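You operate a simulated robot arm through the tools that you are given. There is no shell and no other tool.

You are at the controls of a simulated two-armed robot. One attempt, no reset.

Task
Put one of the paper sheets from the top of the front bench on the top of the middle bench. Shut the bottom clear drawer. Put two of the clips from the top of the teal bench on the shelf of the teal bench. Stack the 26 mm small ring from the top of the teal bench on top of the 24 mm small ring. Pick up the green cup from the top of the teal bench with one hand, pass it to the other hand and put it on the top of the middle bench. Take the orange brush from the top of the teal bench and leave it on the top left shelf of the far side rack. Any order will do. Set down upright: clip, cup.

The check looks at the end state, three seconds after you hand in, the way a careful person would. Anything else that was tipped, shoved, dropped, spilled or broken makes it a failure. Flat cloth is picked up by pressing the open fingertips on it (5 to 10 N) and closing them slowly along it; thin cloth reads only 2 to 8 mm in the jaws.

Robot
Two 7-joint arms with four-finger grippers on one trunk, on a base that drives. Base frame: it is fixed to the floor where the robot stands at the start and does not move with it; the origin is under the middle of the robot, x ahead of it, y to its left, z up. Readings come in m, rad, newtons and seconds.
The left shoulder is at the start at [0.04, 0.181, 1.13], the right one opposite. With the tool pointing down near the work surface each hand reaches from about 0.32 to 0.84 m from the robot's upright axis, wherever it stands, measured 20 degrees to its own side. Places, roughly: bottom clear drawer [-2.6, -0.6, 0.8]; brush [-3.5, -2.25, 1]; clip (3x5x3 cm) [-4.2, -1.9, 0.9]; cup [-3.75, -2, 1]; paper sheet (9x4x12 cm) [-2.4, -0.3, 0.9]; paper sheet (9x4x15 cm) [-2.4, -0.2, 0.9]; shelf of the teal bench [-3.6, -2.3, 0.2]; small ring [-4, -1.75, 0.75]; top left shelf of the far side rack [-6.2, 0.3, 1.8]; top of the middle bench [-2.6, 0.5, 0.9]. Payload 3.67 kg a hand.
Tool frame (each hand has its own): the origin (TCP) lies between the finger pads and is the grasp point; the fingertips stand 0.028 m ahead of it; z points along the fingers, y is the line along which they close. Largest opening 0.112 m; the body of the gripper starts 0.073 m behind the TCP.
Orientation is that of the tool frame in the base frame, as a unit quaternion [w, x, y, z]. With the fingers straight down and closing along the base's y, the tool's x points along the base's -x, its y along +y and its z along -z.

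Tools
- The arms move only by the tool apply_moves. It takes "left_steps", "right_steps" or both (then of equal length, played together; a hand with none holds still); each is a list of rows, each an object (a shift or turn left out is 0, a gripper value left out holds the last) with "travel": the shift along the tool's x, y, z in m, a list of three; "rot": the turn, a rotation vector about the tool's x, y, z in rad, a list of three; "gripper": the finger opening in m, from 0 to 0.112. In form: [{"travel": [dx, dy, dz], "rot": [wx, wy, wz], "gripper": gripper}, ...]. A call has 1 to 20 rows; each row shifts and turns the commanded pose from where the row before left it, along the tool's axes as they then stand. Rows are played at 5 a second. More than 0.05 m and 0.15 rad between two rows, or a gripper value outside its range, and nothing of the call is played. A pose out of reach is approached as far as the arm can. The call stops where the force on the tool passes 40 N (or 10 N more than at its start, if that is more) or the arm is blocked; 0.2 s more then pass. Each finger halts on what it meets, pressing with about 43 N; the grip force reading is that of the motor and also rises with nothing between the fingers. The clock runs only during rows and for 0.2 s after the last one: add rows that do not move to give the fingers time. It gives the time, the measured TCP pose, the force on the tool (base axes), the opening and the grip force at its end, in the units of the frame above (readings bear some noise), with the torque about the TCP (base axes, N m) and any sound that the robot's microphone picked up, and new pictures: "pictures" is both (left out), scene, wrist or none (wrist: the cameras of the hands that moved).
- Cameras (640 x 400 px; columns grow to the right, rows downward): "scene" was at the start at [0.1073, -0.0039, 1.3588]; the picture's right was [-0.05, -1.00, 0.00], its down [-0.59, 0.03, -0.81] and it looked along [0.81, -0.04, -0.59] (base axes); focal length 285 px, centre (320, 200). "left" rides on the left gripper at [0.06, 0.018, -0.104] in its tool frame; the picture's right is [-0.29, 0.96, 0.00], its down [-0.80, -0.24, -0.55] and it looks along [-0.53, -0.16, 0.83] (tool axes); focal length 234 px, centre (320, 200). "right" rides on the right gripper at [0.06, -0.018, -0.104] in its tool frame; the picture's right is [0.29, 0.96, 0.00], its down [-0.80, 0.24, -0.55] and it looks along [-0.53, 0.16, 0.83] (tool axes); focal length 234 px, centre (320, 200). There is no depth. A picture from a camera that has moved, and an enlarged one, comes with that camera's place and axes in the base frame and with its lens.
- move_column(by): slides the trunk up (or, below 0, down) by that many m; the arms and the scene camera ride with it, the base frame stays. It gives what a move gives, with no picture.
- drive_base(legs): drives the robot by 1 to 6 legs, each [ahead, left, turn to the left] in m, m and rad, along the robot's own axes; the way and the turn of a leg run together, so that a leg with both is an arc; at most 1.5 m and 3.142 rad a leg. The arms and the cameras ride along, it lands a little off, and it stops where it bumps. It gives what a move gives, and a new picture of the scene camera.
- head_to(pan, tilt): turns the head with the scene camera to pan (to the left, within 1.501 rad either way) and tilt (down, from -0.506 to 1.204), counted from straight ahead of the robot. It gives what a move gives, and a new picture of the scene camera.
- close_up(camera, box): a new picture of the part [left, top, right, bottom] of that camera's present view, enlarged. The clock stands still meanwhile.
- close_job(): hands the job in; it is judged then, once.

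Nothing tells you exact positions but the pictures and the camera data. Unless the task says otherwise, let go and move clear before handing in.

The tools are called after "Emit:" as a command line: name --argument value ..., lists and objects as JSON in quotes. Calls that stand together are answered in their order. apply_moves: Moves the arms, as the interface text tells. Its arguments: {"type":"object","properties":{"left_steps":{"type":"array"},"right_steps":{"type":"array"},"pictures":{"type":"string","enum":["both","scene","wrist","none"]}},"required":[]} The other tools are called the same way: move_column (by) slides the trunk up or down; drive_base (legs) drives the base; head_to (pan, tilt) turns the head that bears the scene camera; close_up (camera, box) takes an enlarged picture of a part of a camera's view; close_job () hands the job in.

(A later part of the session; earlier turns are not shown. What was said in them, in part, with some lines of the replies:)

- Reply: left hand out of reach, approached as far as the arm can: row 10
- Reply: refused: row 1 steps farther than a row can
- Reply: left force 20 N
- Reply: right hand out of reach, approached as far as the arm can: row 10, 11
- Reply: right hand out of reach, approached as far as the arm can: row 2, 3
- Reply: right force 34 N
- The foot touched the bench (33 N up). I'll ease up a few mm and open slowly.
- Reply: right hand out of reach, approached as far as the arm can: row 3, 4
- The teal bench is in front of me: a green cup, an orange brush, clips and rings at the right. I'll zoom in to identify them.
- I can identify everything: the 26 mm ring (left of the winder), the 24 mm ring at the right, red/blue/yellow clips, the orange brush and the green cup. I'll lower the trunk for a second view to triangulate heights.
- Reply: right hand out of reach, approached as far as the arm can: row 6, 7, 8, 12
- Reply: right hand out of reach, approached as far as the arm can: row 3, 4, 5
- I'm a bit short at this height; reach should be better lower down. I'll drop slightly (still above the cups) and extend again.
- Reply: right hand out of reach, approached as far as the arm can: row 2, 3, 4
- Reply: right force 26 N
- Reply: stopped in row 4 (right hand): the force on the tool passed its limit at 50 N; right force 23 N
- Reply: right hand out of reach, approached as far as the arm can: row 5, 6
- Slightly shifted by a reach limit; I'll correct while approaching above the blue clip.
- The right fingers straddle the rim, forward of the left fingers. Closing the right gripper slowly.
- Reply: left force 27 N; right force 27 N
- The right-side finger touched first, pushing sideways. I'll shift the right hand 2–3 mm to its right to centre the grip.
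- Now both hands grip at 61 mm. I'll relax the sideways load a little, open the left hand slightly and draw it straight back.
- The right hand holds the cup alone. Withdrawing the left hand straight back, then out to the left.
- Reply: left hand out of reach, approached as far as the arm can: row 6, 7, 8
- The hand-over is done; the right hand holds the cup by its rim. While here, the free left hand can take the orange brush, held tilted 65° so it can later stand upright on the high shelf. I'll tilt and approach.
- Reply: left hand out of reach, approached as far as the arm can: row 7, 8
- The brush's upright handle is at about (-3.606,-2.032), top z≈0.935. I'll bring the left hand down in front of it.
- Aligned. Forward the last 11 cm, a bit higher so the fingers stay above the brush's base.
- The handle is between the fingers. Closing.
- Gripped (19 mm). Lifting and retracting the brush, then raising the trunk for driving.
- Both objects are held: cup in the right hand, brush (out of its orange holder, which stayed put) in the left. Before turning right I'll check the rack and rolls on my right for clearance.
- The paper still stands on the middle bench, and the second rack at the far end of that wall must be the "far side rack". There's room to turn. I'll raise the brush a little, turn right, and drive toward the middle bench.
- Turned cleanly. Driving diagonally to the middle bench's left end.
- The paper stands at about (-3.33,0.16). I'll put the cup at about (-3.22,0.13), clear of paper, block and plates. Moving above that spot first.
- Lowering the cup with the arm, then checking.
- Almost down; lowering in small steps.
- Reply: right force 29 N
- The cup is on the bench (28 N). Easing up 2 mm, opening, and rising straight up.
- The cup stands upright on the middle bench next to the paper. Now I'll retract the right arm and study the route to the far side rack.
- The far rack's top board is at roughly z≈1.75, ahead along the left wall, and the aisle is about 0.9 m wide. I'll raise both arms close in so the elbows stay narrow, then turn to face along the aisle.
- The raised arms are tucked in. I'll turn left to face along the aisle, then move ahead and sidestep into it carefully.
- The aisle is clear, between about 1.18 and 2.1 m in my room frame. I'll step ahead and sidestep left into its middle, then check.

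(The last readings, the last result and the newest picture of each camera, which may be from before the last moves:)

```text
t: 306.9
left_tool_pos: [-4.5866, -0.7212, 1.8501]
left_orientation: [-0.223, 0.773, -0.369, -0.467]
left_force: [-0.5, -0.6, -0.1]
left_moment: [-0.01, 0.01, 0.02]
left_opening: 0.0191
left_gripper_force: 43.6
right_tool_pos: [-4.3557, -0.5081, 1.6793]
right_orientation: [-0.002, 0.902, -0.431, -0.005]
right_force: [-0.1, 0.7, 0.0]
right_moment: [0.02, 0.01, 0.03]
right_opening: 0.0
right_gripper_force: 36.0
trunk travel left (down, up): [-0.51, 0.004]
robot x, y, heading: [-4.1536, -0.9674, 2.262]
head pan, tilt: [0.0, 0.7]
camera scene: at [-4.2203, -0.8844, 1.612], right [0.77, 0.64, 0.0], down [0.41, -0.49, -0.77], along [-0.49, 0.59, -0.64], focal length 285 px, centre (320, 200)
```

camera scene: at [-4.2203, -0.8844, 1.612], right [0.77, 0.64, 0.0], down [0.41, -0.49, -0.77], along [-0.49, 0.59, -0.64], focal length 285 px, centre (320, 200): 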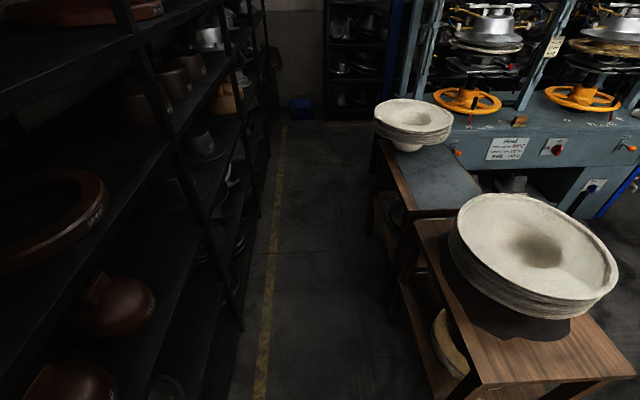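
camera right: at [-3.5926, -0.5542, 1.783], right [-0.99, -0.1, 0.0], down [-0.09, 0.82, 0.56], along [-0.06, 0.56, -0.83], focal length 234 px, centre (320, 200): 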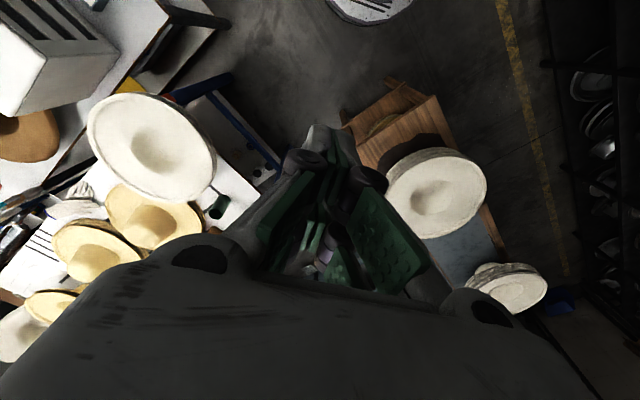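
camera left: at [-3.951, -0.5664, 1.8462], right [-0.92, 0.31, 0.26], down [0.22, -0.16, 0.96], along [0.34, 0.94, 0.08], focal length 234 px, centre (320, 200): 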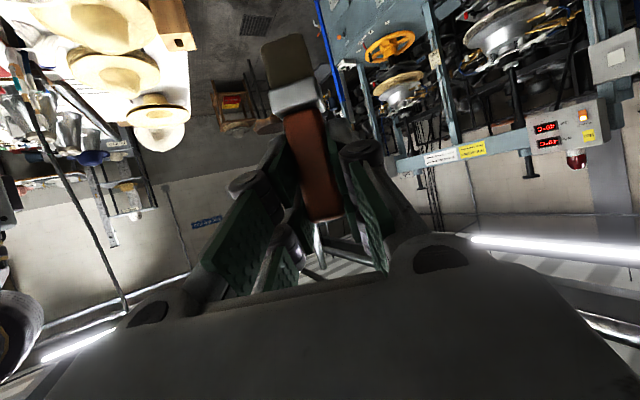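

I'm centred in the aisle (about 0.44 m free each side), needing a slight left correction. Driving ahead in stages.

Emit:
drive_base --legs '[[0, 0, 0.054], [1.1, 0, 0]]'

```text
t: 307.9
left_tool_pos: [-4.5951, -0.7272, 1.8455]
left_orientation: [-0.205, 0.782, -0.356, -0.469]
left_force: [-0.2, 0.0, -1.1]
left_moment: [0.0, -0.02, -0.03]
left_opening: 0.0188
left_gripper_force: 42.7
right_tool_pos: [-4.3752, -0.5121, 1.6778]
right_orientation: [-0.001, 0.911, -0.412, -0.005]
right_force: [-0.4, 0.0, 0.4]
right_moment: [0.04, 0.04, -0.01]
right_opening: 0.0002
right_gripper_force: 35.2
trunk travel left (down, up): [-0.51, 0.004]
robot x, y, heading: [-4.1497, -0.966, 2.307]
head pan, tilt: [0.0, 0.7]
stopped in leg 1: the robot was blocked; the commanded pose is now the measured one
camera scene: at [-4.222, -0.8808, 1.6118], right [0.74, 0.68, 0.0], down [0.44, -0.48, -0.76], along [-0.52, 0.56, -0.65], focal length 285 px, centre (320, 200)
```

scene: 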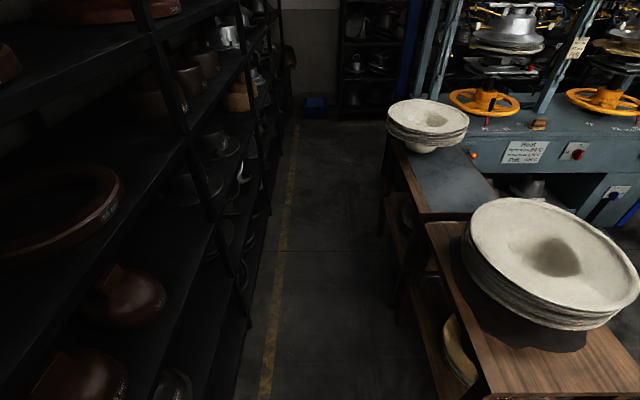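

The turn was blocked – probably the left elbow touching the rack's edge. I'll look left before moving anything.

Emit:
head_to --pan 1.2 --tilt 0.2

Emit:
head_to --pan 1.45 --tilt 0.8

```text
t: 309.3
left_tool_pos: [-4.5943, -0.7273, 1.8468]
left_orientation: [-0.204, 0.783, -0.353, -0.47]
left_force: [0.0, 1.2, 0.1]
left_moment: [0.0, 0.01, -0.02]
left_opening: 0.019
left_gripper_force: 43.0
right_tool_pos: [-4.3765, -0.511, 1.6763]
right_orientation: [0.001, 0.911, -0.412, -0.005]
right_force: [-0.4, -0.2, 0.5]
right_moment: [0.02, -0.01, 0.03]
right_opening: 0.0
right_gripper_force: 36.2
trunk travel left (down, up): [-0.51, 0.004]
robot x, y, heading: [-4.1511, -0.9634, 2.318]
head pan, tilt: [1.201, 0.201]
camera scene: at [-4.2511, -0.9753, 1.6573], right [-0.36, 0.93, 0.0], down [0.19, 0.07, -0.98], along [-0.91, -0.36, -0.2], focal length 285 px, centre (320, 200)
```

scene: 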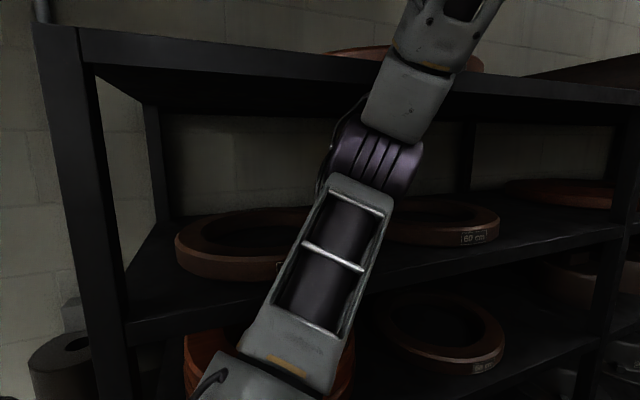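

```text
t: 310.3
left_tool_pos: [-4.5955, -0.7275, 1.8476]
left_orientation: [-0.205, 0.783, -0.353, -0.47]
left_force: [0.2, 0.8, -0.5]
left_moment: [-0.02, -0.02, 0.02]
left_opening: 0.0188
left_gripper_force: 43.2
right_tool_pos: [-4.3754, -0.5084, 1.677]
right_orientation: [0.001, 0.912, -0.41, -0.004]
right_force: [-0.1, 0.3, -0.6]
right_moment: [-0.01, 0.02, -0.02]
right_opening: 0.0
right_gripper_force: 35.1
trunk travel left (down, up): [-0.51, 0.004]
robot x, y, heading: [-4.1529, -0.9683, 2.317]
head pan, tilt: [1.45, 0.799]
camera scene: at [-4.2299, -0.9886, 1.6039], right [-0.58, 0.81, 0.0], down [0.58, 0.41, -0.7], along [-0.57, -0.41, -0.71], focal length 285 px, centre (320, 200)
```

scene: 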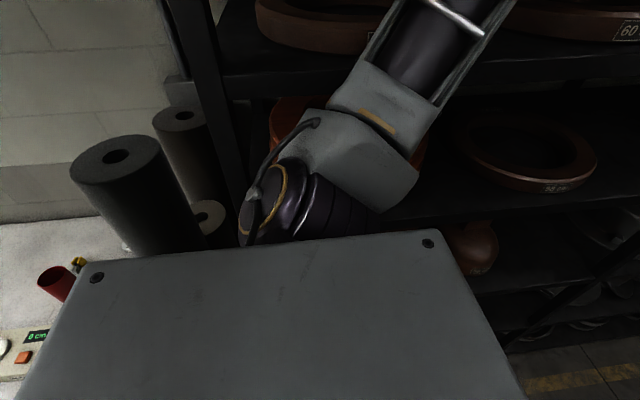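

The elbow looks to be against the rack's top front edge. I'll strafe right 6 cm away from it, then stretch the left arm a bit more so the elbow tucks in.

Emit:
drive_base --legs '[[0, -0.06, 0]]'

Emit:
apply_moves --left_steps '[{"travel": [-0.0264, -0.0367, 0.0144]}, {"travel": [-0.0264, -0.0367, 0.0144]}, {"travel": [-0.0264, -0.0367, 0.0144]}, {}]' --pictures "none"

Emit:
head_to --pan 1.2 --tilt 0.2

Emit:
head_to --pan 0.0 --tilt 0.7

```text
t: 311.2
left_tool_pos: [-4.5692, -0.7108, 1.8455]
left_orientation: [-0.212, 0.784, -0.348, -0.469]
left_force: [-1.6, -1.1, -0.3]
left_moment: [0.09, -0.02, -0.14]
left_opening: 0.0191
left_gripper_force: 42.5
right_tool_pos: [-4.3467, -0.4899, 1.679]
right_orientation: [-0.008, 0.913, -0.409, -0.002]
right_force: [-1.5, -1.1, 0.1]
right_moment: [0.14, -0.15, -0.01]
right_opening: 0.0
right_gripper_force: 36.1
trunk travel left (down, up): [-0.51, 0.004]
robot x, y, heading: [-4.1088, -0.9253, 2.311]
head pan, tilt: [1.45, 0.799]
camera scene: at [-4.1996, -0.967, 1.6028], right [-0.59, 0.81, 0.0], down [0.59, 0.42, -0.69], along [-0.56, -0.4, -0.72], focal length 285 px, centre (320, 200)
```

scene: 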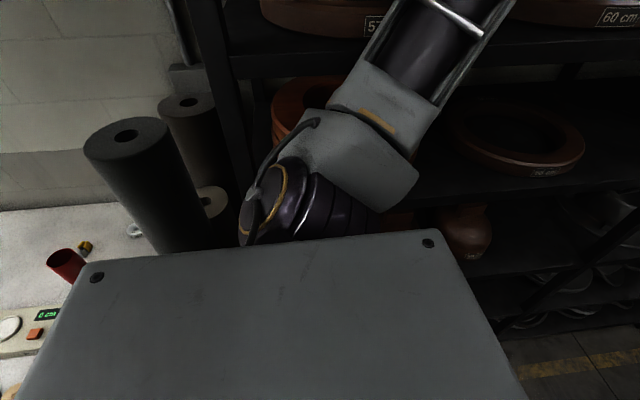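

```text
t: 312.2
left_tool_pos: [-4.5212, -0.5656, 1.8991]
left_orientation: [-0.206, 0.783, -0.351, -0.471]
left_force: [0.2, 0.0, 0.3]
left_moment: [-0.03, 0.0, 0.0]
left_opening: 0.0188
left_gripper_force: 43.4
right_tool_pos: [-4.3328, -0.4781, 1.6798]
right_orientation: [-0.002, 0.913, -0.409, -0.005]
right_force: [-0.6, 0.2, 0.2]
right_moment: [-0.02, 0.01, 0.01]
right_opening: 0.0001
right_gripper_force: 35.3
trunk travel left (down, up): [-0.51, 0.004]
robot x, y, heading: [-4.1101, -0.9261, 2.315]
head pan, tilt: [1.45, 0.799]
```

```text
t: 313.2
left_tool_pos: [-4.5247, -0.5699, 1.8985]
left_orientation: [-0.207, 0.784, -0.349, -0.47]
left_force: [0.0, -0.7, -1.3]
left_moment: [-0.01, -0.03, 0.02]
left_opening: 0.0191
left_gripper_force: 43.4
right_tool_pos: [-4.3369, -0.4803, 1.6774]
right_orientation: [-0.002, 0.913, -0.408, -0.005]
right_force: [0.1, -0.5, -0.1]
right_moment: [0.02, -0.02, 0.02]
right_opening: 0.0
right_gripper_force: 35.5
trunk travel left (down, up): [-0.51, 0.004]
robot x, y, heading: [-4.1118, -0.9245, 2.317]
head pan, tilt: [1.201, 0.201]
camera scene: at [-4.2107, -0.9444, 1.6572], right [-0.37, 0.93, 0.0], down [0.19, 0.07, -0.98], along [-0.91, -0.36, -0.2], focal length 285 px, centre (320, 200)
```

scene: 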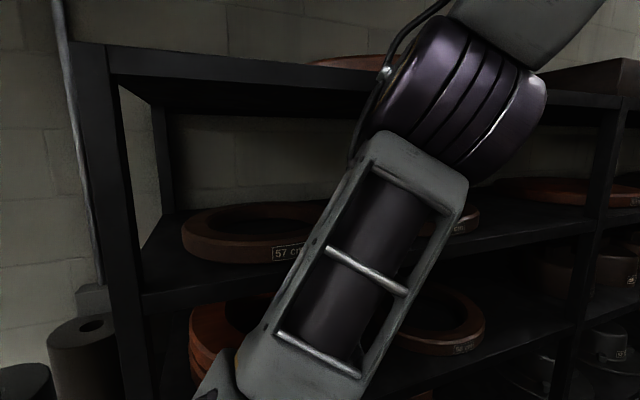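

```text
t: 314.6
left_tool_pos: [-4.5252, -0.5689, 1.8992]
left_orientation: [-0.207, 0.783, -0.349, -0.471]
left_force: [-0.4, -0.3, -0.8]
left_moment: [0.02, -0.01, 0.0]
left_opening: 0.0191
left_gripper_force: 43.6
right_tool_pos: [-4.3372, -0.4795, 1.6776]
right_orientation: [-0.003, 0.913, -0.409, -0.005]
right_force: [1.3, -0.4, 0.3]
right_moment: [-0.01, -0.02, 0.0]
right_opening: 0.0
right_gripper_force: 35.9
trunk travel left (down, up): [-0.51, 0.004]
robot x, y, heading: [-4.1094, -0.9228, 2.312]
head pan, tilt: [0.0, 0.7]
camera scene: at [-4.1811, -0.8473, 1.6119], right [0.73, 0.68, 0.0], down [0.44, -0.47, -0.76], along [-0.52, 0.56, -0.64], focal length 285 px, centre (320, 200)
```

scene: 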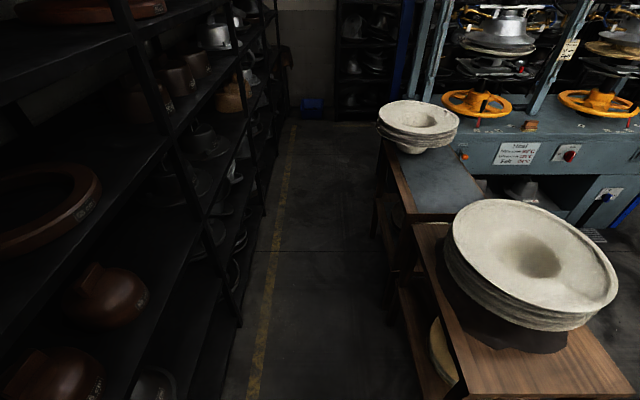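

The elbow is tucked in now. I'll creep ahead along the aisle in shorter legs.

Emit:
drive_base --legs '[[0.6, 0.012, 0.015]]'

```text
t: 318.1
left_tool_pos: [-4.9373, -0.1425, 1.8994]
left_orientation: [-0.207, 0.783, -0.349, -0.472]
left_force: [0.7, -0.1, -0.6]
left_moment: [0.0, -0.02, -0.03]
left_opening: 0.019
left_gripper_force: 42.7
right_tool_pos: [-4.7495, -0.0533, 1.6796]
right_orientation: [-0.004, 0.913, -0.407, -0.006]
right_force: [0.8, 0.3, 0.0]
right_moment: [0.05, 0.03, 0.01]
right_opening: 0.0
right_gripper_force: 35.5
trunk travel left (down, up): [-0.51, 0.004]
robot x, y, heading: [-4.5233, -0.4955, 2.321]
head pan, tilt: [0.0, 0.7]
camera scene: at [-4.5933, -0.4204, 1.6121], right [0.73, 0.68, 0.0], down [0.44, -0.47, -0.77], along [-0.52, 0.56, -0.64], focal length 285 px, centre (320, 200)
```

scene: 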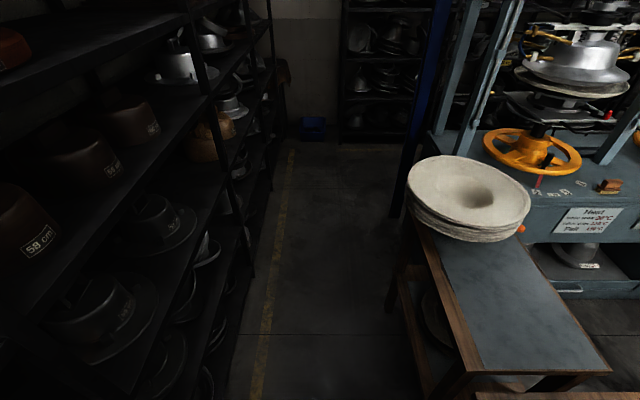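

Clear. Continuing ahead.

Emit:
drive_base --legs '[[0.8, 0.02, 0.01]]'

Emit:
head_to --pan 0.6 --tilt -0.1

```text
t: 322.5
left_tool_pos: [-5.5049, 0.4191, 1.8992]
left_orientation: [-0.203, 0.786, -0.343, -0.473]
left_force: [-0.3, -1.2, 0.1]
left_moment: [0.03, -0.02, 0.02]
left_opening: 0.0187
left_gripper_force: 43.3
right_tool_pos: [-5.3199, 0.5113, 1.6801]
right_orientation: [-0.003, 0.916, -0.401, -0.005]
right_force: [0.7, 0.8, 0.4]
right_moment: [0.02, 0.04, 0.0]
right_opening: 0.0
right_gripper_force: 35.6
trunk travel left (down, up): [-0.51, 0.004]
robot x, y, heading: [-5.0823, 0.0762, 2.328]
head pan, tilt: [0.0, 0.7]
camera scene: at [-5.158, 0.1472, 1.612], right [0.72, 0.69, 0.0], down [0.44, -0.47, -0.77], along [-0.53, 0.55, -0.64], focal length 285 px, centre (320, 200)
```

scene: 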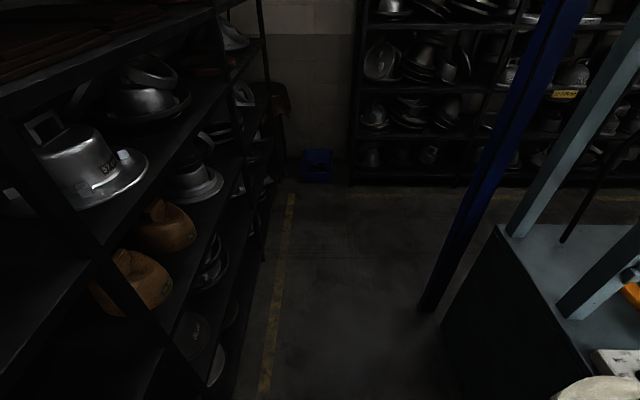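

```text
t: 323.6
left_tool_pos: [-5.5089, 0.42, 1.8988]
left_orientation: [-0.203, 0.786, -0.342, -0.473]
left_force: [0.6, 0.2, -0.6]
left_moment: [0.04, 0.03, -0.01]
left_opening: 0.0192
left_gripper_force: 43.5
right_tool_pos: [-5.3202, 0.5143, 1.6793]
right_orientation: [-0.003, 0.916, -0.401, -0.005]
right_force: [0.3, 0.1, -1.1]
right_moment: [0.01, -0.03, 0.0]
right_opening: 0.0
right_gripper_force: 35.5
trunk travel left (down, up): [-0.51, 0.004]
robot x, y, heading: [-5.0865, 0.0737, 2.334]
head pan, tilt: [0.6, -0.099]
camera scene: at [-5.1855, 0.1049, 1.6845], right [0.21, 0.98, 0.0], down [-0.1, 0.02, -1.0], along [-0.97, 0.21, 0.1], focal length 285 px, centre (320, 200)
```

scene: 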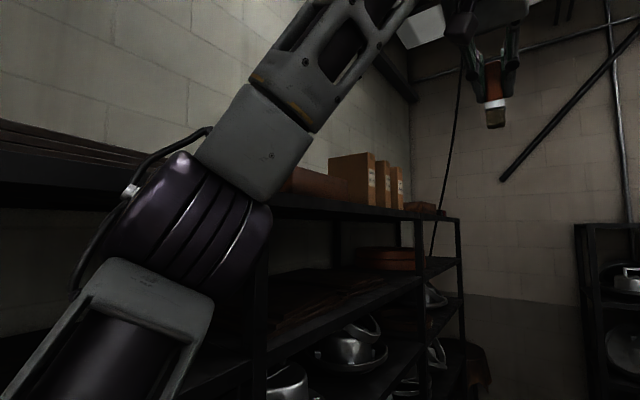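

The blue pole and press leave more room here. The target bay (with cardboard boxes on top) is about 0.9 m ahead-left. I'll go ahead some more and look at its top.

Emit:
drive_base --legs '[[0.7, -0.08, 0]]'

Emit:
head_to --pan 1.3 --tilt -0.1

```text
t: 327.6
left_tool_pos: [-5.9343, 0.9952, 1.8994]
left_orientation: [-0.206, 0.784, -0.347, -0.472]
left_force: [0.3, 0.5, 0.1]
left_moment: [-0.04, 0.02, -0.05]
left_opening: 0.0188
left_gripper_force: 43.4
right_tool_pos: [-5.748, 1.087, 1.6803]
right_orientation: [-0.004, 0.914, -0.406, -0.006]
right_force: [0.4, 0.0, 0.6]
right_moment: [0.01, 0.0, -0.01]
right_opening: 0.0
right_gripper_force: 35.9
trunk travel left (down, up): [-0.51, 0.004]
robot x, y, heading: [-5.5181, 0.6429, 2.319]
head pan, tilt: [0.6, -0.099]
camera scene: at [-5.6155, 0.677, 1.6847], right [0.22, 0.98, 0.0], down [-0.1, 0.02, -0.99], along [-0.97, 0.21, 0.1], focal length 285 px, centre (320, 200)
```

scene: 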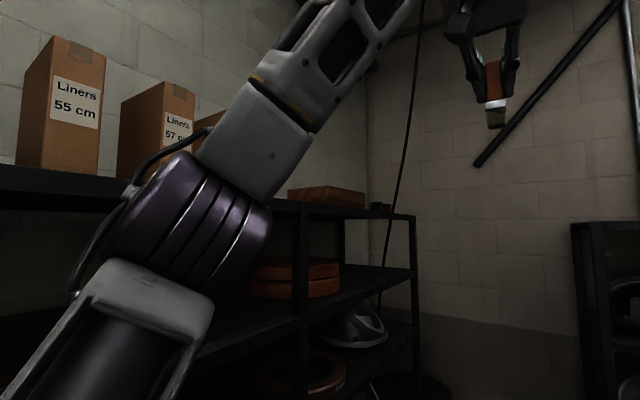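

```text
t: 328.7
left_tool_pos: [-5.9356, 0.9967, 1.8985]
left_orientation: [-0.206, 0.784, -0.347, -0.472]
left_force: [0.5, -0.9, 0.0]
left_moment: [0.06, -0.02, -0.03]
left_opening: 0.0192
left_gripper_force: 43.4
right_tool_pos: [-5.7473, 1.0881, 1.6787]
right_orientation: [-0.003, 0.914, -0.406, -0.006]
right_force: [0.2, 0.1, -0.1]
right_moment: [0.01, -0.01, 0.0]
right_opening: 0.0
right_gripper_force: 36.0
trunk travel left (down, up): [-0.51, 0.004]
robot x, y, heading: [-5.518, 0.6447, 2.326]
head pan, tilt: [1.3, -0.099]
camera scene: at [-5.609, 0.6198, 1.6846], right [-0.46, 0.89, 0.0], down [-0.09, -0.05, -1.0], along [-0.88, -0.46, 0.1], focal length 285 px, centre (320, 200)
```

scene: 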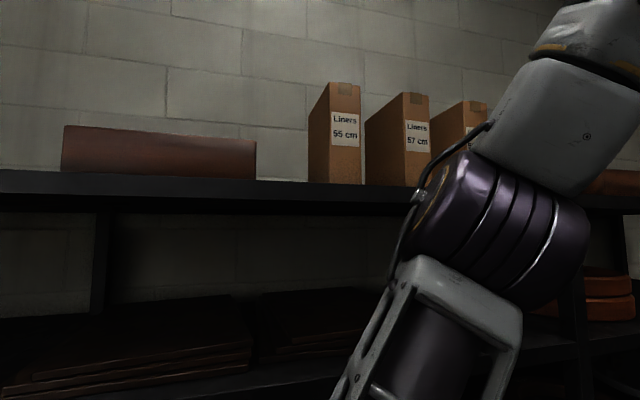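

The target bay's top (z≈1.79) carries a brown box and "Liners" boxes, with a free gap between them. I'll move ahead a little, away from the rack, and turn left to face it.

Emit:
drive_base --legs '[[0.22, -0.1, 0], [0, 0, 1.571]]'

Emit:
head_to --pan 0.0 --tilt -0.1

```text
t: 334.6
left_tool_pos: [-5.9573, 0.464, 1.8978]
left_orientation: [0.18, 0.805, 0.297, -0.481]
left_force: [-0.3, -0.1, -1.1]
left_moment: [-0.03, -0.01, 0.02]
left_opening: 0.0189
left_gripper_force: 42.7
right_tool_pos: [-6.0436, 0.6518, 1.6786]
right_orientation: [0.002, 0.938, 0.346, -0.006]
right_force: [0.0, 0.2, -0.3]
right_moment: [-0.01, 0.01, 0.0]
right_opening: 0.0
right_gripper_force: 35.8
trunk travel left (down, up): [-0.51, 0.004]
robot x, y, heading: [-5.5882, 0.8696, -2.413]
head pan, tilt: [1.3, -0.099]
camera scene: at [-5.5705, 0.7805, 1.6846], right [-0.9, -0.44, 0.0], down [0.04, -0.09, -0.99], along [0.44, -0.89, 0.1], focal length 285 px, centre (320, 200)
```

scene: 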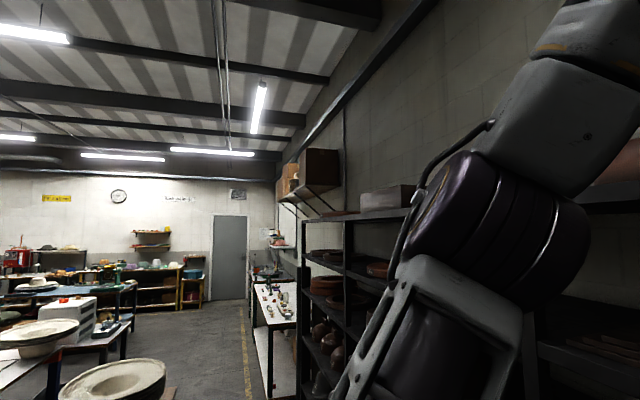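

```text
t: 336.1
left_tool_pos: [-5.9563, 0.4632, 1.8987]
left_orientation: [0.181, 0.804, 0.298, -0.482]
left_force: [-0.6, 0.3, -0.3]
left_moment: [-0.01, 0.0, 0.0]
left_opening: 0.0187
left_gripper_force: 43.2
right_tool_pos: [-6.0433, 0.6527, 1.6799]
right_orientation: [0.001, 0.938, 0.347, -0.005]
right_force: [0.1, 0.0, 0.6]
right_moment: [-0.02, -0.02, 0.03]
right_opening: 0.0
right_gripper_force: 35.9
trunk travel left (down, up): [-0.51, 0.004]
robot x, y, heading: [-5.596, 0.8701, -2.413]
head pan, tilt: [0.0, -0.099]
camera scene: at [-5.6737, 0.8006, 1.6846], right [-0.66, 0.75, 0.0], down [-0.07, -0.07, -1.0], along [-0.74, -0.66, 0.1], focal length 285 px, centre (320, 200)
```

scene: 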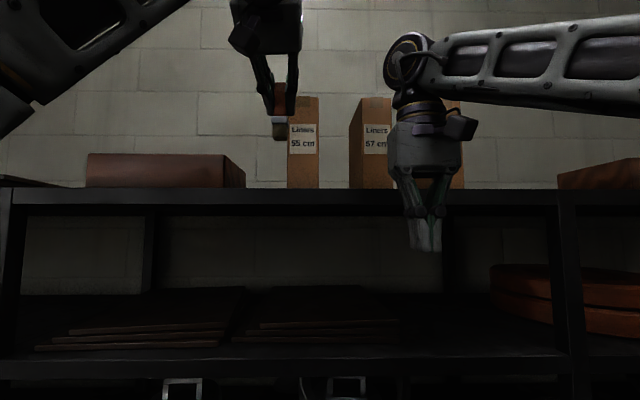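

I'm facing the rack. The left wrist camera is above the board, so I'll use it to see the free space on top.

Emit:
apply_moves --left_steps '[{}]' --pictures "wrist"

Emit:
close_up --camera "scene" --box '[60, 60, 380, 260]'

```text
t: 336.5
left_tool_pos: [-5.9563, 0.4634, 1.8996]
left_orientation: [0.182, 0.804, 0.298, -0.481]
left_force: [-0.3, -0.6, -1.3]
left_moment: [0.01, -0.03, 0.0]
left_opening: 0.0189
left_gripper_force: 43.2
right_tool_pos: [-6.0429, 0.654, 1.6793]
right_orientation: [0.001, 0.938, 0.347, -0.005]
right_force: [0.1, 0.4, 0.3]
right_moment: [0.03, 0.03, 0.01]
right_opening: 0.0
right_gripper_force: 35.9
trunk travel left (down, up): [-0.51, 0.004]
robot x, y, heading: [-5.5913, 0.8718, -2.421]
head pan, tilt: [0.0, -0.099]
camera left: at [-5.8551, 0.5291, 1.8948], right [0.52, -0.81, 0.26], down [-0.07, 0.26, 0.96], along [-0.85, -0.52, 0.08], focal length 234 px, centre (320, 200)
```

left: 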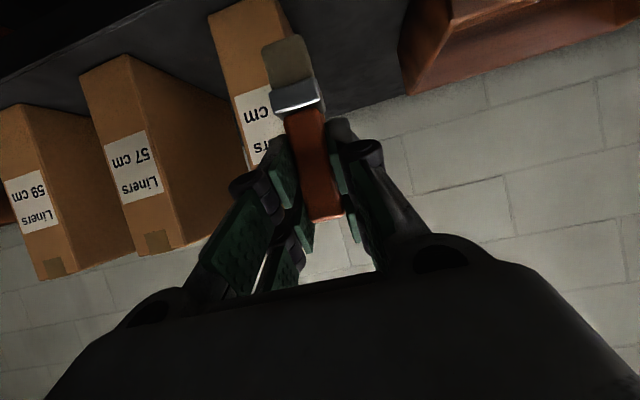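

```text
2.00 times, centred on (220, 160) of scene
camera zoom: at [-5.6738, 0.8008, 1.6846], right [-0.66, 0.75, 0.0], down [-0.07, -0.07, -1.0], along [-0.74, -0.66, 0.1], focal length 570 px, centre (520, 280)
```

zoom: 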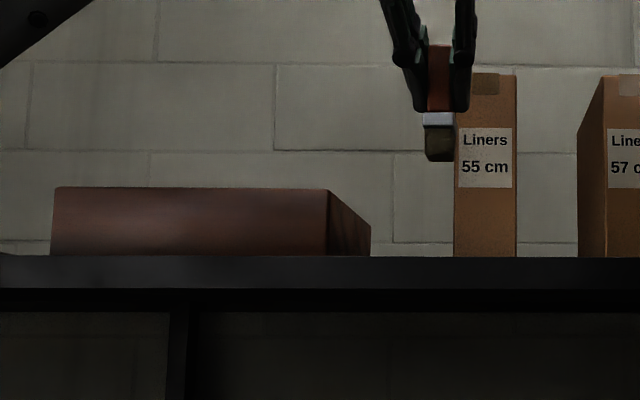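

The wrist view shows a free gap about 14 cm wide between the Liners 55 box and the brown box; the board is at z≈1.75 with its front edge about 0.58 m ahead. I'll retract the right hand, shift the brush left to line up with the gap, and move the base 8 cm closer.

Emit:
apply_moves --left_steps '[{"travel": [0, 0.024, 0]}, {"travel": [0, 0.024, 0]}, {"travel": [0, 0.024, 0]}, {}]' --right_steps '[{"travel": [0.04, 0, 0]}, {"travel": [0.04, 0, 0]}, {"travel": [0.04, 0, 0]}, {}]' --pictures "none"

Emit:
drive_base --legs '[[0.08, 0, 0]]'

Emit:
apply_moves --left_steps '[{}]' --pictures "wrist"

```text
t: 337.5
left_tool_pos: [-5.9116, 0.4071, 1.9003]
left_orientation: [0.182, 0.804, 0.298, -0.481]
left_force: [-0.4, 0.6, -0.6]
left_moment: [0.02, -0.02, 0.0]
left_opening: 0.0187
left_gripper_force: 43.0
right_tool_pos: [-5.952, 0.7308, 1.6789]
right_orientation: [0.002, 0.938, 0.347, -0.005]
right_force: [-0.4, 1.1, -0.3]
right_moment: [0.03, -0.03, 0.02]
right_opening: 0.0
right_gripper_force: 36.0
trunk travel left (down, up): [-0.51, 0.004]
robot x, y, heading: [-5.5986, 0.8689, -2.411]
head pan, tilt: [0.0, -0.099]
```

```text
t: 338.6
left_tool_pos: [-5.9537, 0.3693, 1.9072]
left_orientation: [0.183, 0.801, 0.296, -0.487]
left_force: [2.1, 0.9, 0.4]
left_moment: [-0.01, 0.05, 0.04]
left_opening: 0.0188
left_gripper_force: 42.9
right_tool_pos: [-5.9969, 0.6906, 1.6824]
right_orientation: [0.004, 0.938, 0.348, -0.01]
right_force: [0.8, 1.2, 0.6]
right_moment: [-0.1, 0.09, -0.02]
right_opening: 0.0
right_gripper_force: 36.0
trunk travel left (down, up): [-0.51, 0.004]
robot x, y, heading: [-5.6545, 0.8223, -2.416]
head pan, tilt: [0.0, -0.099]
camera scene: at [-5.7199, 0.7597, 1.6857], right [-0.66, 0.75, 0.0], down [-0.08, -0.07, -0.99], along [-0.74, -0.66, 0.11], focal length 285 px, centre (320, 200)
```

scene: 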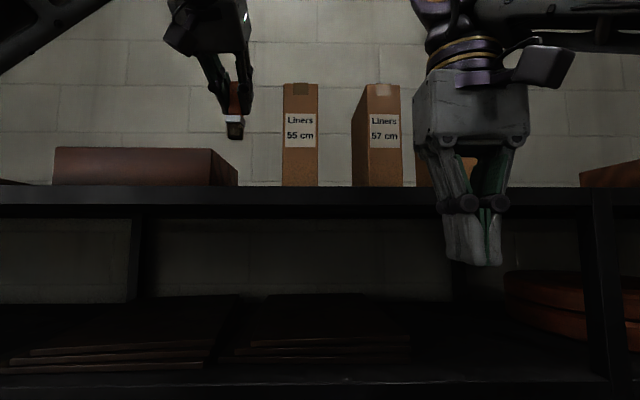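

```text
t: 339.0
left_tool_pos: [-5.9723, 0.3542, 1.8989]
left_orientation: [0.181, 0.805, 0.298, -0.481]
left_force: [-0.6, -0.5, -0.3]
left_moment: [0.03, 0.0, -0.01]
left_opening: 0.0188
left_gripper_force: 43.0
right_tool_pos: [-6.0138, 0.6746, 1.678]
right_orientation: [0.001, 0.938, 0.347, -0.004]
right_force: [-0.8, -0.6, 0.3]
right_moment: [0.04, -0.03, -0.01]
right_opening: 0.0
right_gripper_force: 35.5
trunk travel left (down, up): [-0.51, 0.004]
robot x, y, heading: [-5.6519, 0.8183, -2.417]
head pan, tilt: [0.0, -0.099]
camera left: at [-5.8712, 0.4187, 1.895], right [0.52, -0.81, 0.26], down [-0.07, 0.26, 0.96], along [-0.85, -0.52, 0.07], focal length 234 px, centre (320, 200)
```

left: 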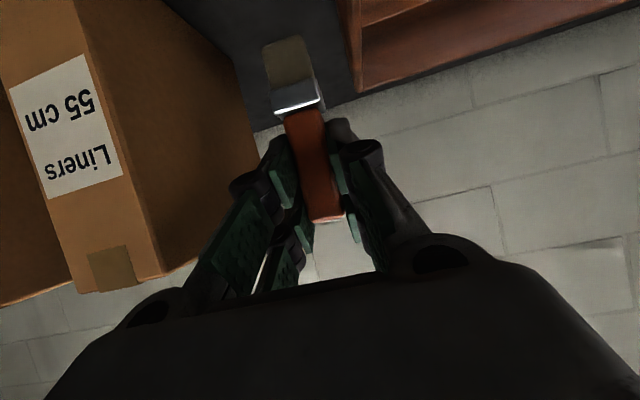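

The brush is lined up with the gap. Moving forward over the board in small steps.

Emit:
apply_moves --left_steps '[{"travel": [-0.014, 0.002, 0.0266]}, {"travel": [-0.014, 0.002, 0.0266]}, {"travel": [-0.0126, 0.001, 0.0239]}, {}]' --pictures "both"

Emit:
close_up --camera "scene" --box '[120, 40, 360, 210]'

```text
t: 340.0
left_tool_pos: [-6.0273, 0.3, 1.9012]
left_orientation: [0.181, 0.803, 0.296, -0.484]
left_force: [1.1, -0.3, -0.2]
left_moment: [0.0, 0.01, 0.0]
left_opening: 0.0188
left_gripper_force: 42.6
right_tool_pos: [-6.0057, 0.6831, 1.6794]
right_orientation: [0.003, 0.938, 0.348, -0.008]
right_force: [0.1, 0.3, 0.1]
right_moment: [-0.01, 0.01, 0.04]
right_opening: 0.0
right_gripper_force: 35.4
trunk travel left (down, up): [-0.51, 0.004]
robot x, y, heading: [-5.6506, 0.8194, -2.415]
head pan, tilt: [0.0, -0.099]
camera scene: at [-5.7287, 0.7519, 1.6848], right [-0.66, 0.75, 0.0], down [-0.08, -0.07, -0.99], along [-0.74, -0.66, 0.1], focal length 285 px, centre (320, 200)
camera left: at [-5.925, 0.365, 1.897], right [0.52, -0.81, 0.26], down [-0.07, 0.26, 0.96], along [-0.85, -0.52, 0.08], focal length 234 px, centre (320, 200)
```

scene: 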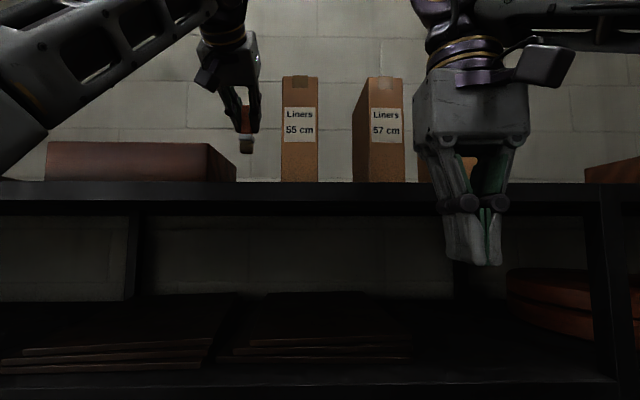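
left: 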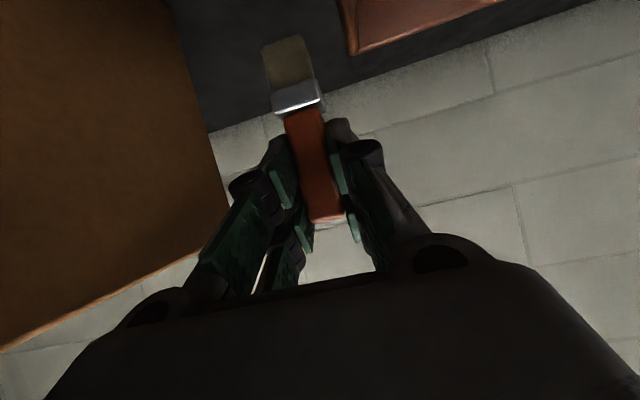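

```text
2.35 times, centred on (240, 125) of scene
camera zoom: at [-5.7287, 0.7519, 1.6848], right [-0.66, 0.75, 0.0], down [-0.08, -0.07, -0.99], along [-0.74, -0.66, 0.1], focal length 671 px, centre (508, 376)
```

zoom: 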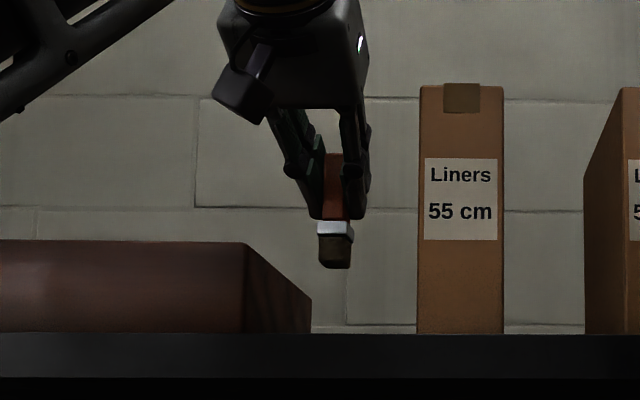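

The brush is between the boxes, well inside the shelf. Lowering it.

Emit:
apply_moves --left_steps '[{"travel": [0.0177, 0, 0.0093]}, {"travel": [0.0177, 0, 0.0093]}, {"travel": [0.0133, 0, 0.007]}, {"travel": [0.0044, 0, 0.0023]}, {}]' --pictures "wrist"

Emit:
close_up --camera "scene" --box '[120, 40, 360, 210]'

```text
t: 341.2
left_tool_pos: [-6.0286, 0.2964, 1.8401]
left_orientation: [0.181, 0.804, 0.297, -0.483]
left_force: [0.2, -1.2, 0.2]
left_moment: [-0.02, 0.03, -0.01]
left_opening: 0.019
left_gripper_force: 42.7
right_tool_pos: [-6.0079, 0.6808, 1.6801]
right_orientation: [0.001, 0.938, 0.348, -0.006]
right_force: [0.0, 0.3, -0.2]
right_moment: [0.0, 0.04, 0.03]
right_opening: 0.0
right_gripper_force: 35.9
trunk travel left (down, up): [-0.51, 0.004]
robot x, y, heading: [-5.6486, 0.8239, -2.412]
head pan, tilt: [0.0, -0.099]
camera left: at [-5.9269, 0.3623, 1.8362], right [0.52, -0.81, 0.26], down [-0.07, 0.26, 0.96], along [-0.85, -0.52, 0.08], focal length 234 px, centre (320, 200)
```

left: 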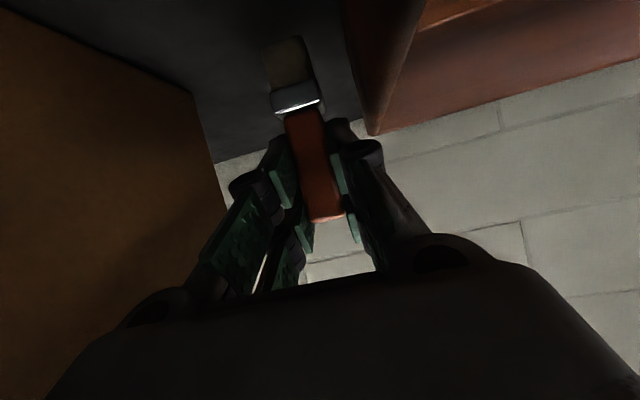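

```text
2.35 times, centred on (240, 125) of scene
camera zoom: at [-5.731, 0.7498, 1.6846], right [-0.66, 0.75, 0.0], down [-0.07, -0.07, -0.99], along [-0.74, -0.66, 0.1], focal length 671 px, centre (508, 376)
```

zoom: 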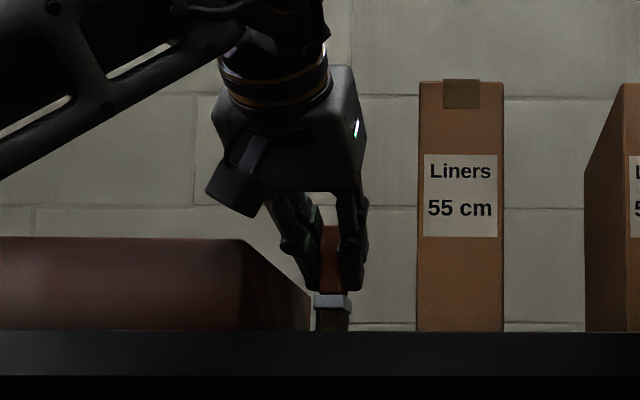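

Almost down. Small steps until it touches.

Emit:
apply_moves --left_steps '[{"travel": [0.0044, 0, 0.0023]}, {"travel": [0.0035, 0, 0.0019]}, {"travel": [0.0035, 0, 0.0019]}, {}]' --pictures "none"

```text
t: 342.2
left_tool_pos: [-6.0292, 0.2982, 1.8283]
left_orientation: [0.182, 0.803, 0.298, -0.482]
left_force: [0.0, 0.1, 0.6]
left_moment: [0.0, 0.01, 0.0]
left_opening: 0.0189
left_gripper_force: 42.6
right_tool_pos: [-6.0092, 0.6797, 1.6796]
right_orientation: [0.002, 0.938, 0.348, -0.006]
right_force: [0.2, 0.3, -0.4]
right_moment: [0.01, -0.03, 0.0]
right_opening: 0.0
right_gripper_force: 35.3
trunk travel left (down, up): [-0.51, 0.004]
robot x, y, heading: [-5.6503, 0.82, -2.415]
head pan, tilt: [0.0, -0.099]
```

Emit:
apply_moves --left_steps '[{"travel": [0.0035, 0, 0.0019]}, {"travel": [0.0035, 0, 0.0019]}, {"travel": [0.0035, 0, 0.0019]}, {}]' --pictures "none"

```text
t: 343.2
left_tool_pos: [-6.0277, 0.2991, 1.8177]
left_orientation: [0.182, 0.802, 0.297, -0.486]
left_force: [-5.1, -4.9, 36.9]
left_moment: [-0.49, 0.48, -0.01]
left_opening: 0.0192
left_gripper_force: 42.9
right_tool_pos: [-6.0059, 0.6817, 1.68]
right_orientation: [0.002, 0.938, 0.348, -0.007]
right_force: [-0.4, 1.0, -0.7]
right_moment: [0.0, -0.01, 0.01]
right_opening: 0.0001
right_gripper_force: 36.0
trunk travel left (down, up): [-0.51, 0.004]
robot x, y, heading: [-5.6485, 0.8232, -2.422]
head pan, tilt: [0.0, -0.099]
```

Contact. I'll ease up slightly and open just a little to see whether the brush stands.

Emit:
apply_moves --left_steps '[{"travel": [-0.004, 0, -0.0021]}, {}, {"gripper": 0.022}, {"gripper": 0.026}, {"gripper": 0.032}, {"gripper": 0.04}, {}]' --pictures "wrist"

Emit:
close_up --camera "scene" --box '[120, 40, 360, 210]'

```text
t: 344.8
left_tool_pos: [-6.0305, 0.2985, 1.8201]
left_orientation: [0.182, 0.804, 0.298, -0.482]
left_force: [-0.5, -0.1, -0.1]
left_moment: [0.04, 0.03, 0.04]
left_opening: 0.0392
left_gripper_force: 0.0
right_tool_pos: [-6.0093, 0.6789, 1.6792]
right_orientation: [0.001, 0.938, 0.348, -0.006]
right_force: [0.4, -0.1, -0.7]
right_moment: [0.01, -0.02, 0.03]
right_opening: 0.0002
right_gripper_force: 35.9
trunk travel left (down, up): [-0.51, 0.004]
robot x, y, heading: [-5.65, 0.8211, -2.411]
head pan, tilt: [0.0, -0.099]
camera left: at [-5.9289, 0.3632, 1.8159], right [0.52, -0.81, 0.26], down [-0.07, 0.26, 0.96], along [-0.85, -0.52, 0.08], focal length 234 px, centre (320, 200)
```

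left: 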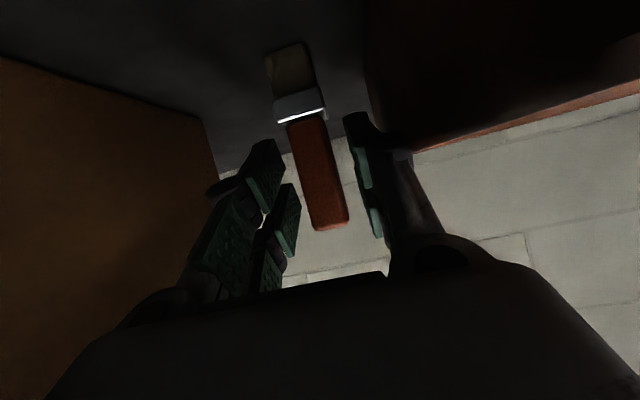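

```text
2.35 times, centred on (240, 125) of scene
camera zoom: at [-5.7319, 0.7499, 1.6846], right [-0.66, 0.75, 0.0], down [-0.07, -0.07, -1.0], along [-0.74, -0.66, 0.1], focal length 671 px, centre (508, 376)
```

zoom: 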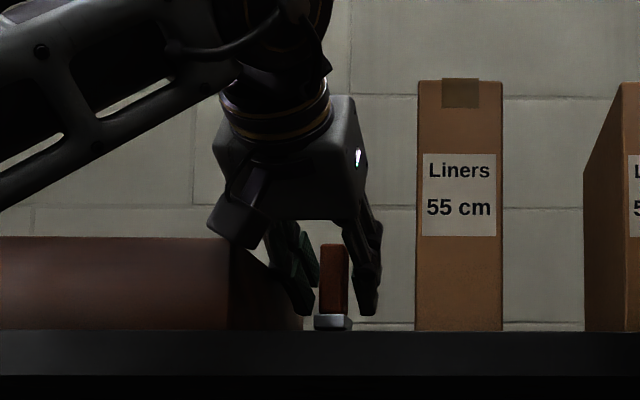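

The brush stands on its own. Withdrawing the fingers straight back and slightly up.

Emit:
apply_moves --left_steps '[{"travel": [0.0096, 0, -0.0289]}, {"travel": [0.0096, 0, -0.0289]}, {"travel": [0.0096, 0, -0.0289]}, {"travel": [0.0096, 0, -0.0289]}, {}, {}]' --pictures "wrist"

Emit:
close_up --camera "scene" --box '[120, 40, 360, 210]'

```text
t: 346.2
left_tool_pos: [-5.9382, 0.3746, 1.8397]
left_orientation: [0.182, 0.804, 0.298, -0.481]
left_force: [-0.2, 0.3, 0.2]
left_moment: [-0.02, 0.02, -0.01]
left_opening: 0.04
left_gripper_force: 0.0
right_tool_pos: [-6.0092, 0.6796, 1.6782]
right_orientation: [0.002, 0.938, 0.348, -0.006]
right_force: [0.6, -0.7, 0.4]
right_moment: [0.01, 0.0, 0.04]
right_opening: 0.0004
right_gripper_force: 35.9
trunk travel left (down, up): [-0.51, 0.004]
robot x, y, heading: [-5.6553, 0.8201, -2.419]
head pan, tilt: [0.0, -0.099]
camera left: at [-5.836, 0.4408, 1.8358], right [0.52, -0.81, 0.26], down [-0.07, 0.26, 0.96], along [-0.85, -0.52, 0.08], focal length 234 px, centre (320, 200)
```

left: 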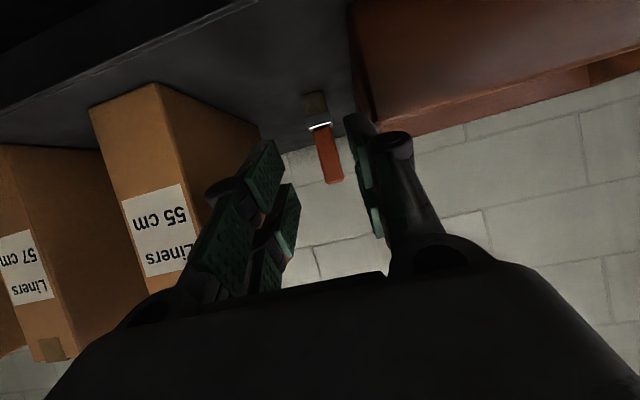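

```text
2.35 times, centred on (240, 125) of scene
camera zoom: at [-5.7322, 0.749, 1.6845], right [-0.66, 0.75, 0.0], down [-0.07, -0.07, -1.0], along [-0.74, -0.66, 0.1], focal length 671 px, centre (508, 376)
```

zoom: 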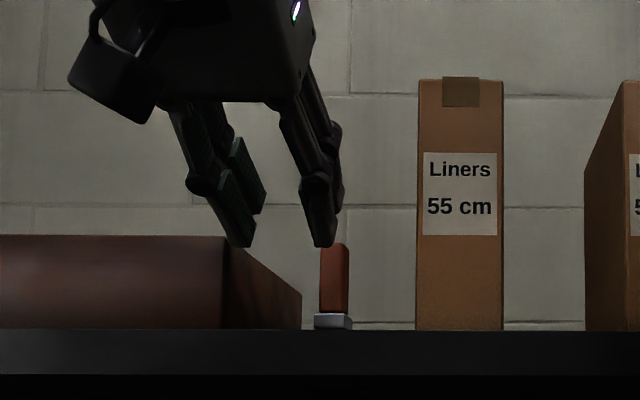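

The brush stands upright on the top-left shelf. I'll raise and withdraw the hand, back off from the rack, and then look around for anything disturbed.

Emit:
apply_moves --left_steps '[{"travel": [-0.0266, 0, -0.014]}, {"travel": [-0.0266, 0, -0.014]}, {}]' --pictures "none"

Emit:
drive_base --legs '[[-0.2, 0, 0]]'

Emit:
close_up --camera "scene" --box '[100, 60, 420, 260]'

Emit:
head_to --pan 1.1 --tilt 0.0

```text
t: 347.0
left_tool_pos: [-5.9367, 0.3749, 1.9015]
left_orientation: [0.181, 0.804, 0.297, -0.483]
left_force: [0.3, -0.9, -0.5]
left_moment: [-0.01, 0.03, -0.01]
left_opening: 0.04
left_gripper_force: 0.1
right_tool_pos: [-6.0079, 0.6805, 1.6786]
right_orientation: [0.002, 0.937, 0.349, -0.005]
right_force: [0.8, -0.6, 0.1]
right_moment: [-0.01, -0.02, -0.02]
right_opening: 0.0
right_gripper_force: 35.8
trunk travel left (down, up): [-0.51, 0.004]
robot x, y, heading: [-5.6481, 0.8251, -2.417]
head pan, tilt: [0.0, -0.099]
```

```text
t: 348.6
left_tool_pos: [-5.7926, 0.5041, 1.8977]
left_orientation: [0.179, 0.805, 0.297, -0.481]
left_force: [-0.9, 0.2, 0.4]
left_moment: [-0.03, 0.03, 0.01]
left_opening: 0.0401
left_gripper_force: 0.1
right_tool_pos: [-5.8644, 0.8095, 1.6762]
right_orientation: [0.002, 0.938, 0.347, -0.003]
right_force: [-0.7, -0.1, -1.3]
right_moment: [0.05, -0.08, -0.04]
right_opening: 0.0002
right_gripper_force: 35.9
trunk travel left (down, up): [-0.51, 0.004]
robot x, y, heading: [-5.5007, 0.9559, -2.417]
head pan, tilt: [0.0, -0.099]
camera scene: at [-5.5857, 0.8788, 1.684], right [-0.66, 0.75, 0.0], down [-0.07, -0.06, -1.0], along [-0.75, -0.66, 0.09], focal length 285 px, centre (320, 200)
```

scene: 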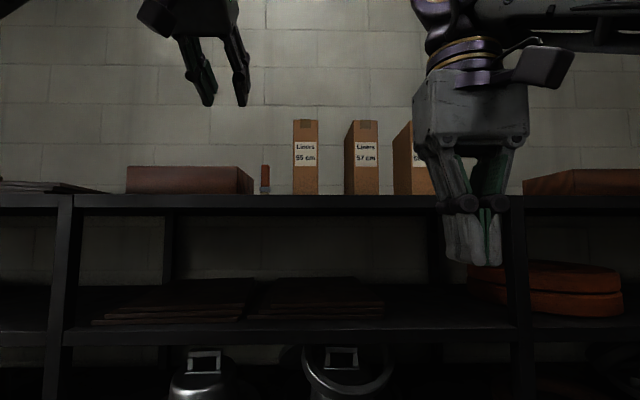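

```text
2.00 times, centred on (260, 160) of scene
camera zoom: at [-5.5857, 0.8788, 1.684], right [-0.66, 0.75, 0.0], down [-0.07, -0.06, -1.0], along [-0.75, -0.66, 0.09], focal length 570 px, centre (440, 280)
```

zoom: 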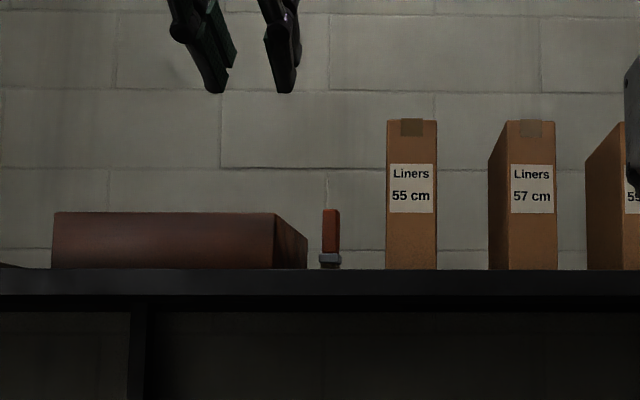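

```text
t: 349.9
left_tool_pos: [-5.7889, 0.5071, 1.8996]
left_orientation: [0.182, 0.804, 0.299, -0.481]
left_force: [-0.3, -0.4, -0.6]
left_moment: [0.0, 0.0, 0.01]
left_opening: 0.04
left_gripper_force: 0.0
right_tool_pos: [-5.8589, 0.8123, 1.6771]
right_orientation: [0.001, 0.938, 0.346, -0.006]
right_force: [0.4, -0.3, -0.2]
right_moment: [0.0, -0.04, -0.03]
right_opening: 0.0
right_gripper_force: 35.8
trunk travel left (down, up): [-0.51, 0.004]
robot x, y, heading: [-5.4994, 0.9547, -2.422]
head pan, tilt: [1.1, 0.0]
camera scene: at [-5.4942, 0.8529, 1.6757], right [-0.97, -0.25, 0.0], down [0.0, 0.0, -1.0], along [0.25, -0.97, 0.0], focal length 285 px, centre (320, 200)
```

scene: 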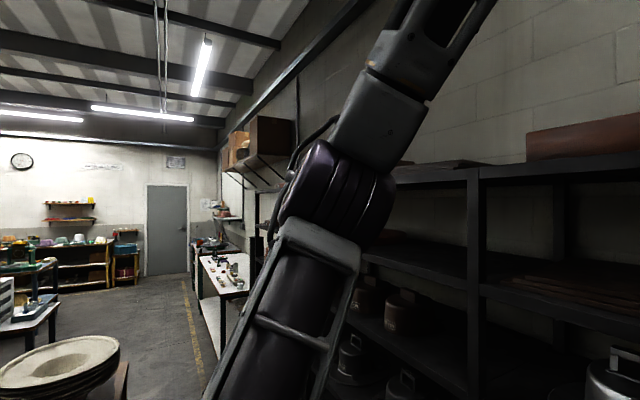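

The brush stands upright in the bay, with nothing disturbed around it. I'll lower the left arm to see past it and check the near rack that my elbow brushed.

Emit:
apply_moves --left_steps '[{"travel": [0.0387, -0.01, 0.0204]}, {"travel": [0.0387, -0.01, 0.0204]}, {"travel": [0.0387, -0.01, 0.0204]}, {"travel": [0.0387, -0.01, 0.0204]}, {"travel": [0.0387, -0.01, 0.0204]}, {"travel": [0.0387, -0.01, 0.0204]}, {"travel": [0.0387, -0.01, 0.0204]}, {"travel": [0.0387, -0.01, 0.0204]}, {"travel": [0.0387, -0.01, 0.0204]}, {"travel": [0.0387, -0.01, 0.0204]}, {}]' --pictures "scene"

Emit:
close_up --camera "scene" --box '[220, 80, 560, 290]'

```text
t: 352.4
left_tool_pos: [-5.8492, 0.5855, 1.4623]
left_orientation: [0.18, 0.804, 0.297, -0.482]
left_force: [-0.2, 0.3, 0.0]
left_moment: [0.02, 0.02, 0.03]
left_opening: 0.0401
left_gripper_force: 0.1
right_tool_pos: [-5.858, 0.8143, 1.678]
right_orientation: [0.001, 0.938, 0.346, -0.006]
right_force: [-0.2, -0.5, -0.6]
right_moment: [-0.02, -0.03, 0.04]
right_opening: 0.0
right_gripper_force: 35.9
trunk travel left (down, up): [-0.51, 0.004]
robot x, y, heading: [-5.4983, 0.9582, -2.41]
head pan, tilt: [1.1, 0.0]
camera scene: at [-5.4925, 0.8538, 1.6758], right [-0.97, -0.25, 0.0], down [0.0, 0.0, -1.0], along [0.25, -0.97, 0.0], focal length 285 px, centre (320, 200)
```

scene: 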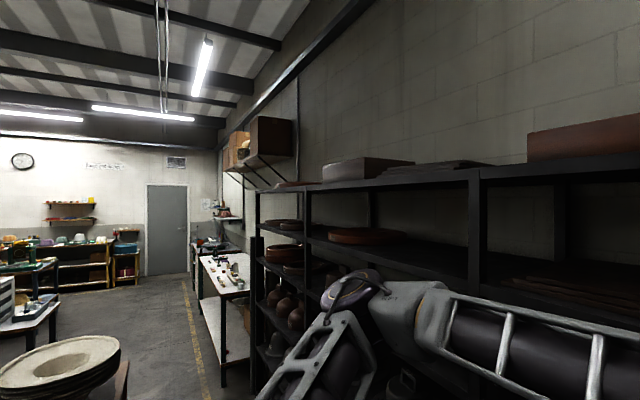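

```text
1.88 times, centred on (390, 185) of scene
camera zoom: at [-5.4925, 0.8538, 1.6758], right [-0.97, -0.25, 0.0], down [0.0, 0.0, -1.0], along [0.25, -0.97, 0.0], focal length 537 px, centre (188, 228)
```

zoom: 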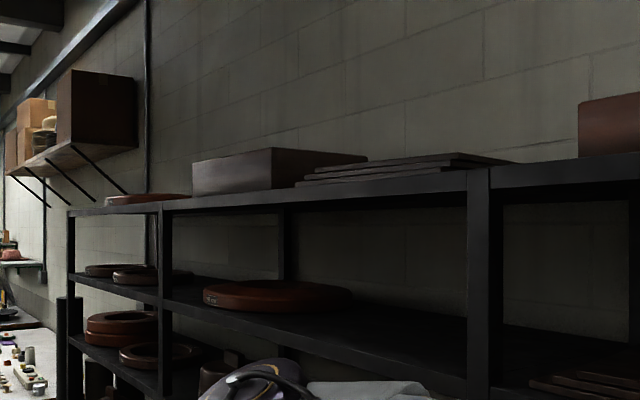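

All the rack trays are in place, and the brush bay is the left bay of the far rack. Done so far:
- The drawer is shut.
- One paper sheet and the cup stand on the middle bench.
- Two clips are on the teal bench's shelf.
- The 26 mm ring sits on the 24 mm ring.
- The brush is on the rack.

Both hands are empty and clear, so I'm handing in.

Emit:
close_job

```text
The job is handed in.
```

I finished all six parts and handed the job in; I haven't seen the verdict. The positions below are what I last saw in the camera pictures.

- **Paper sheet:** the taller sheet stands on its fold at the back-left corner of the middle bench. The shorter one is still in the brown felt.
- **Bottom clear drawer:** pushed flush with the chest.
- **Clips:** the red and blue clips stand upright on the shelf of the teal bench. I set the blue one down once on the bench top to re-grip it before placing it.
- **Rings:** the 26 mm ring sits centred on the 24 mm ring.
- **Green cup:** picked up with the left hand, passed to the right in mid-air, and set upright on the middle bench near the paper.
- **Orange brush:** it stands upright on the top left shelf of the far side rack, between the brown box and the "Liners 55 cm" box. Its orange holder stayed on the teal bench.

On the way to the far side rack, the base was blocked mid-turn. This was probably my left elbow touching the front edge of the near rack's top board. I backed away and checked later: the trays I could see on that rack were still in place.

Both hands were empty and clear of everything at the end.
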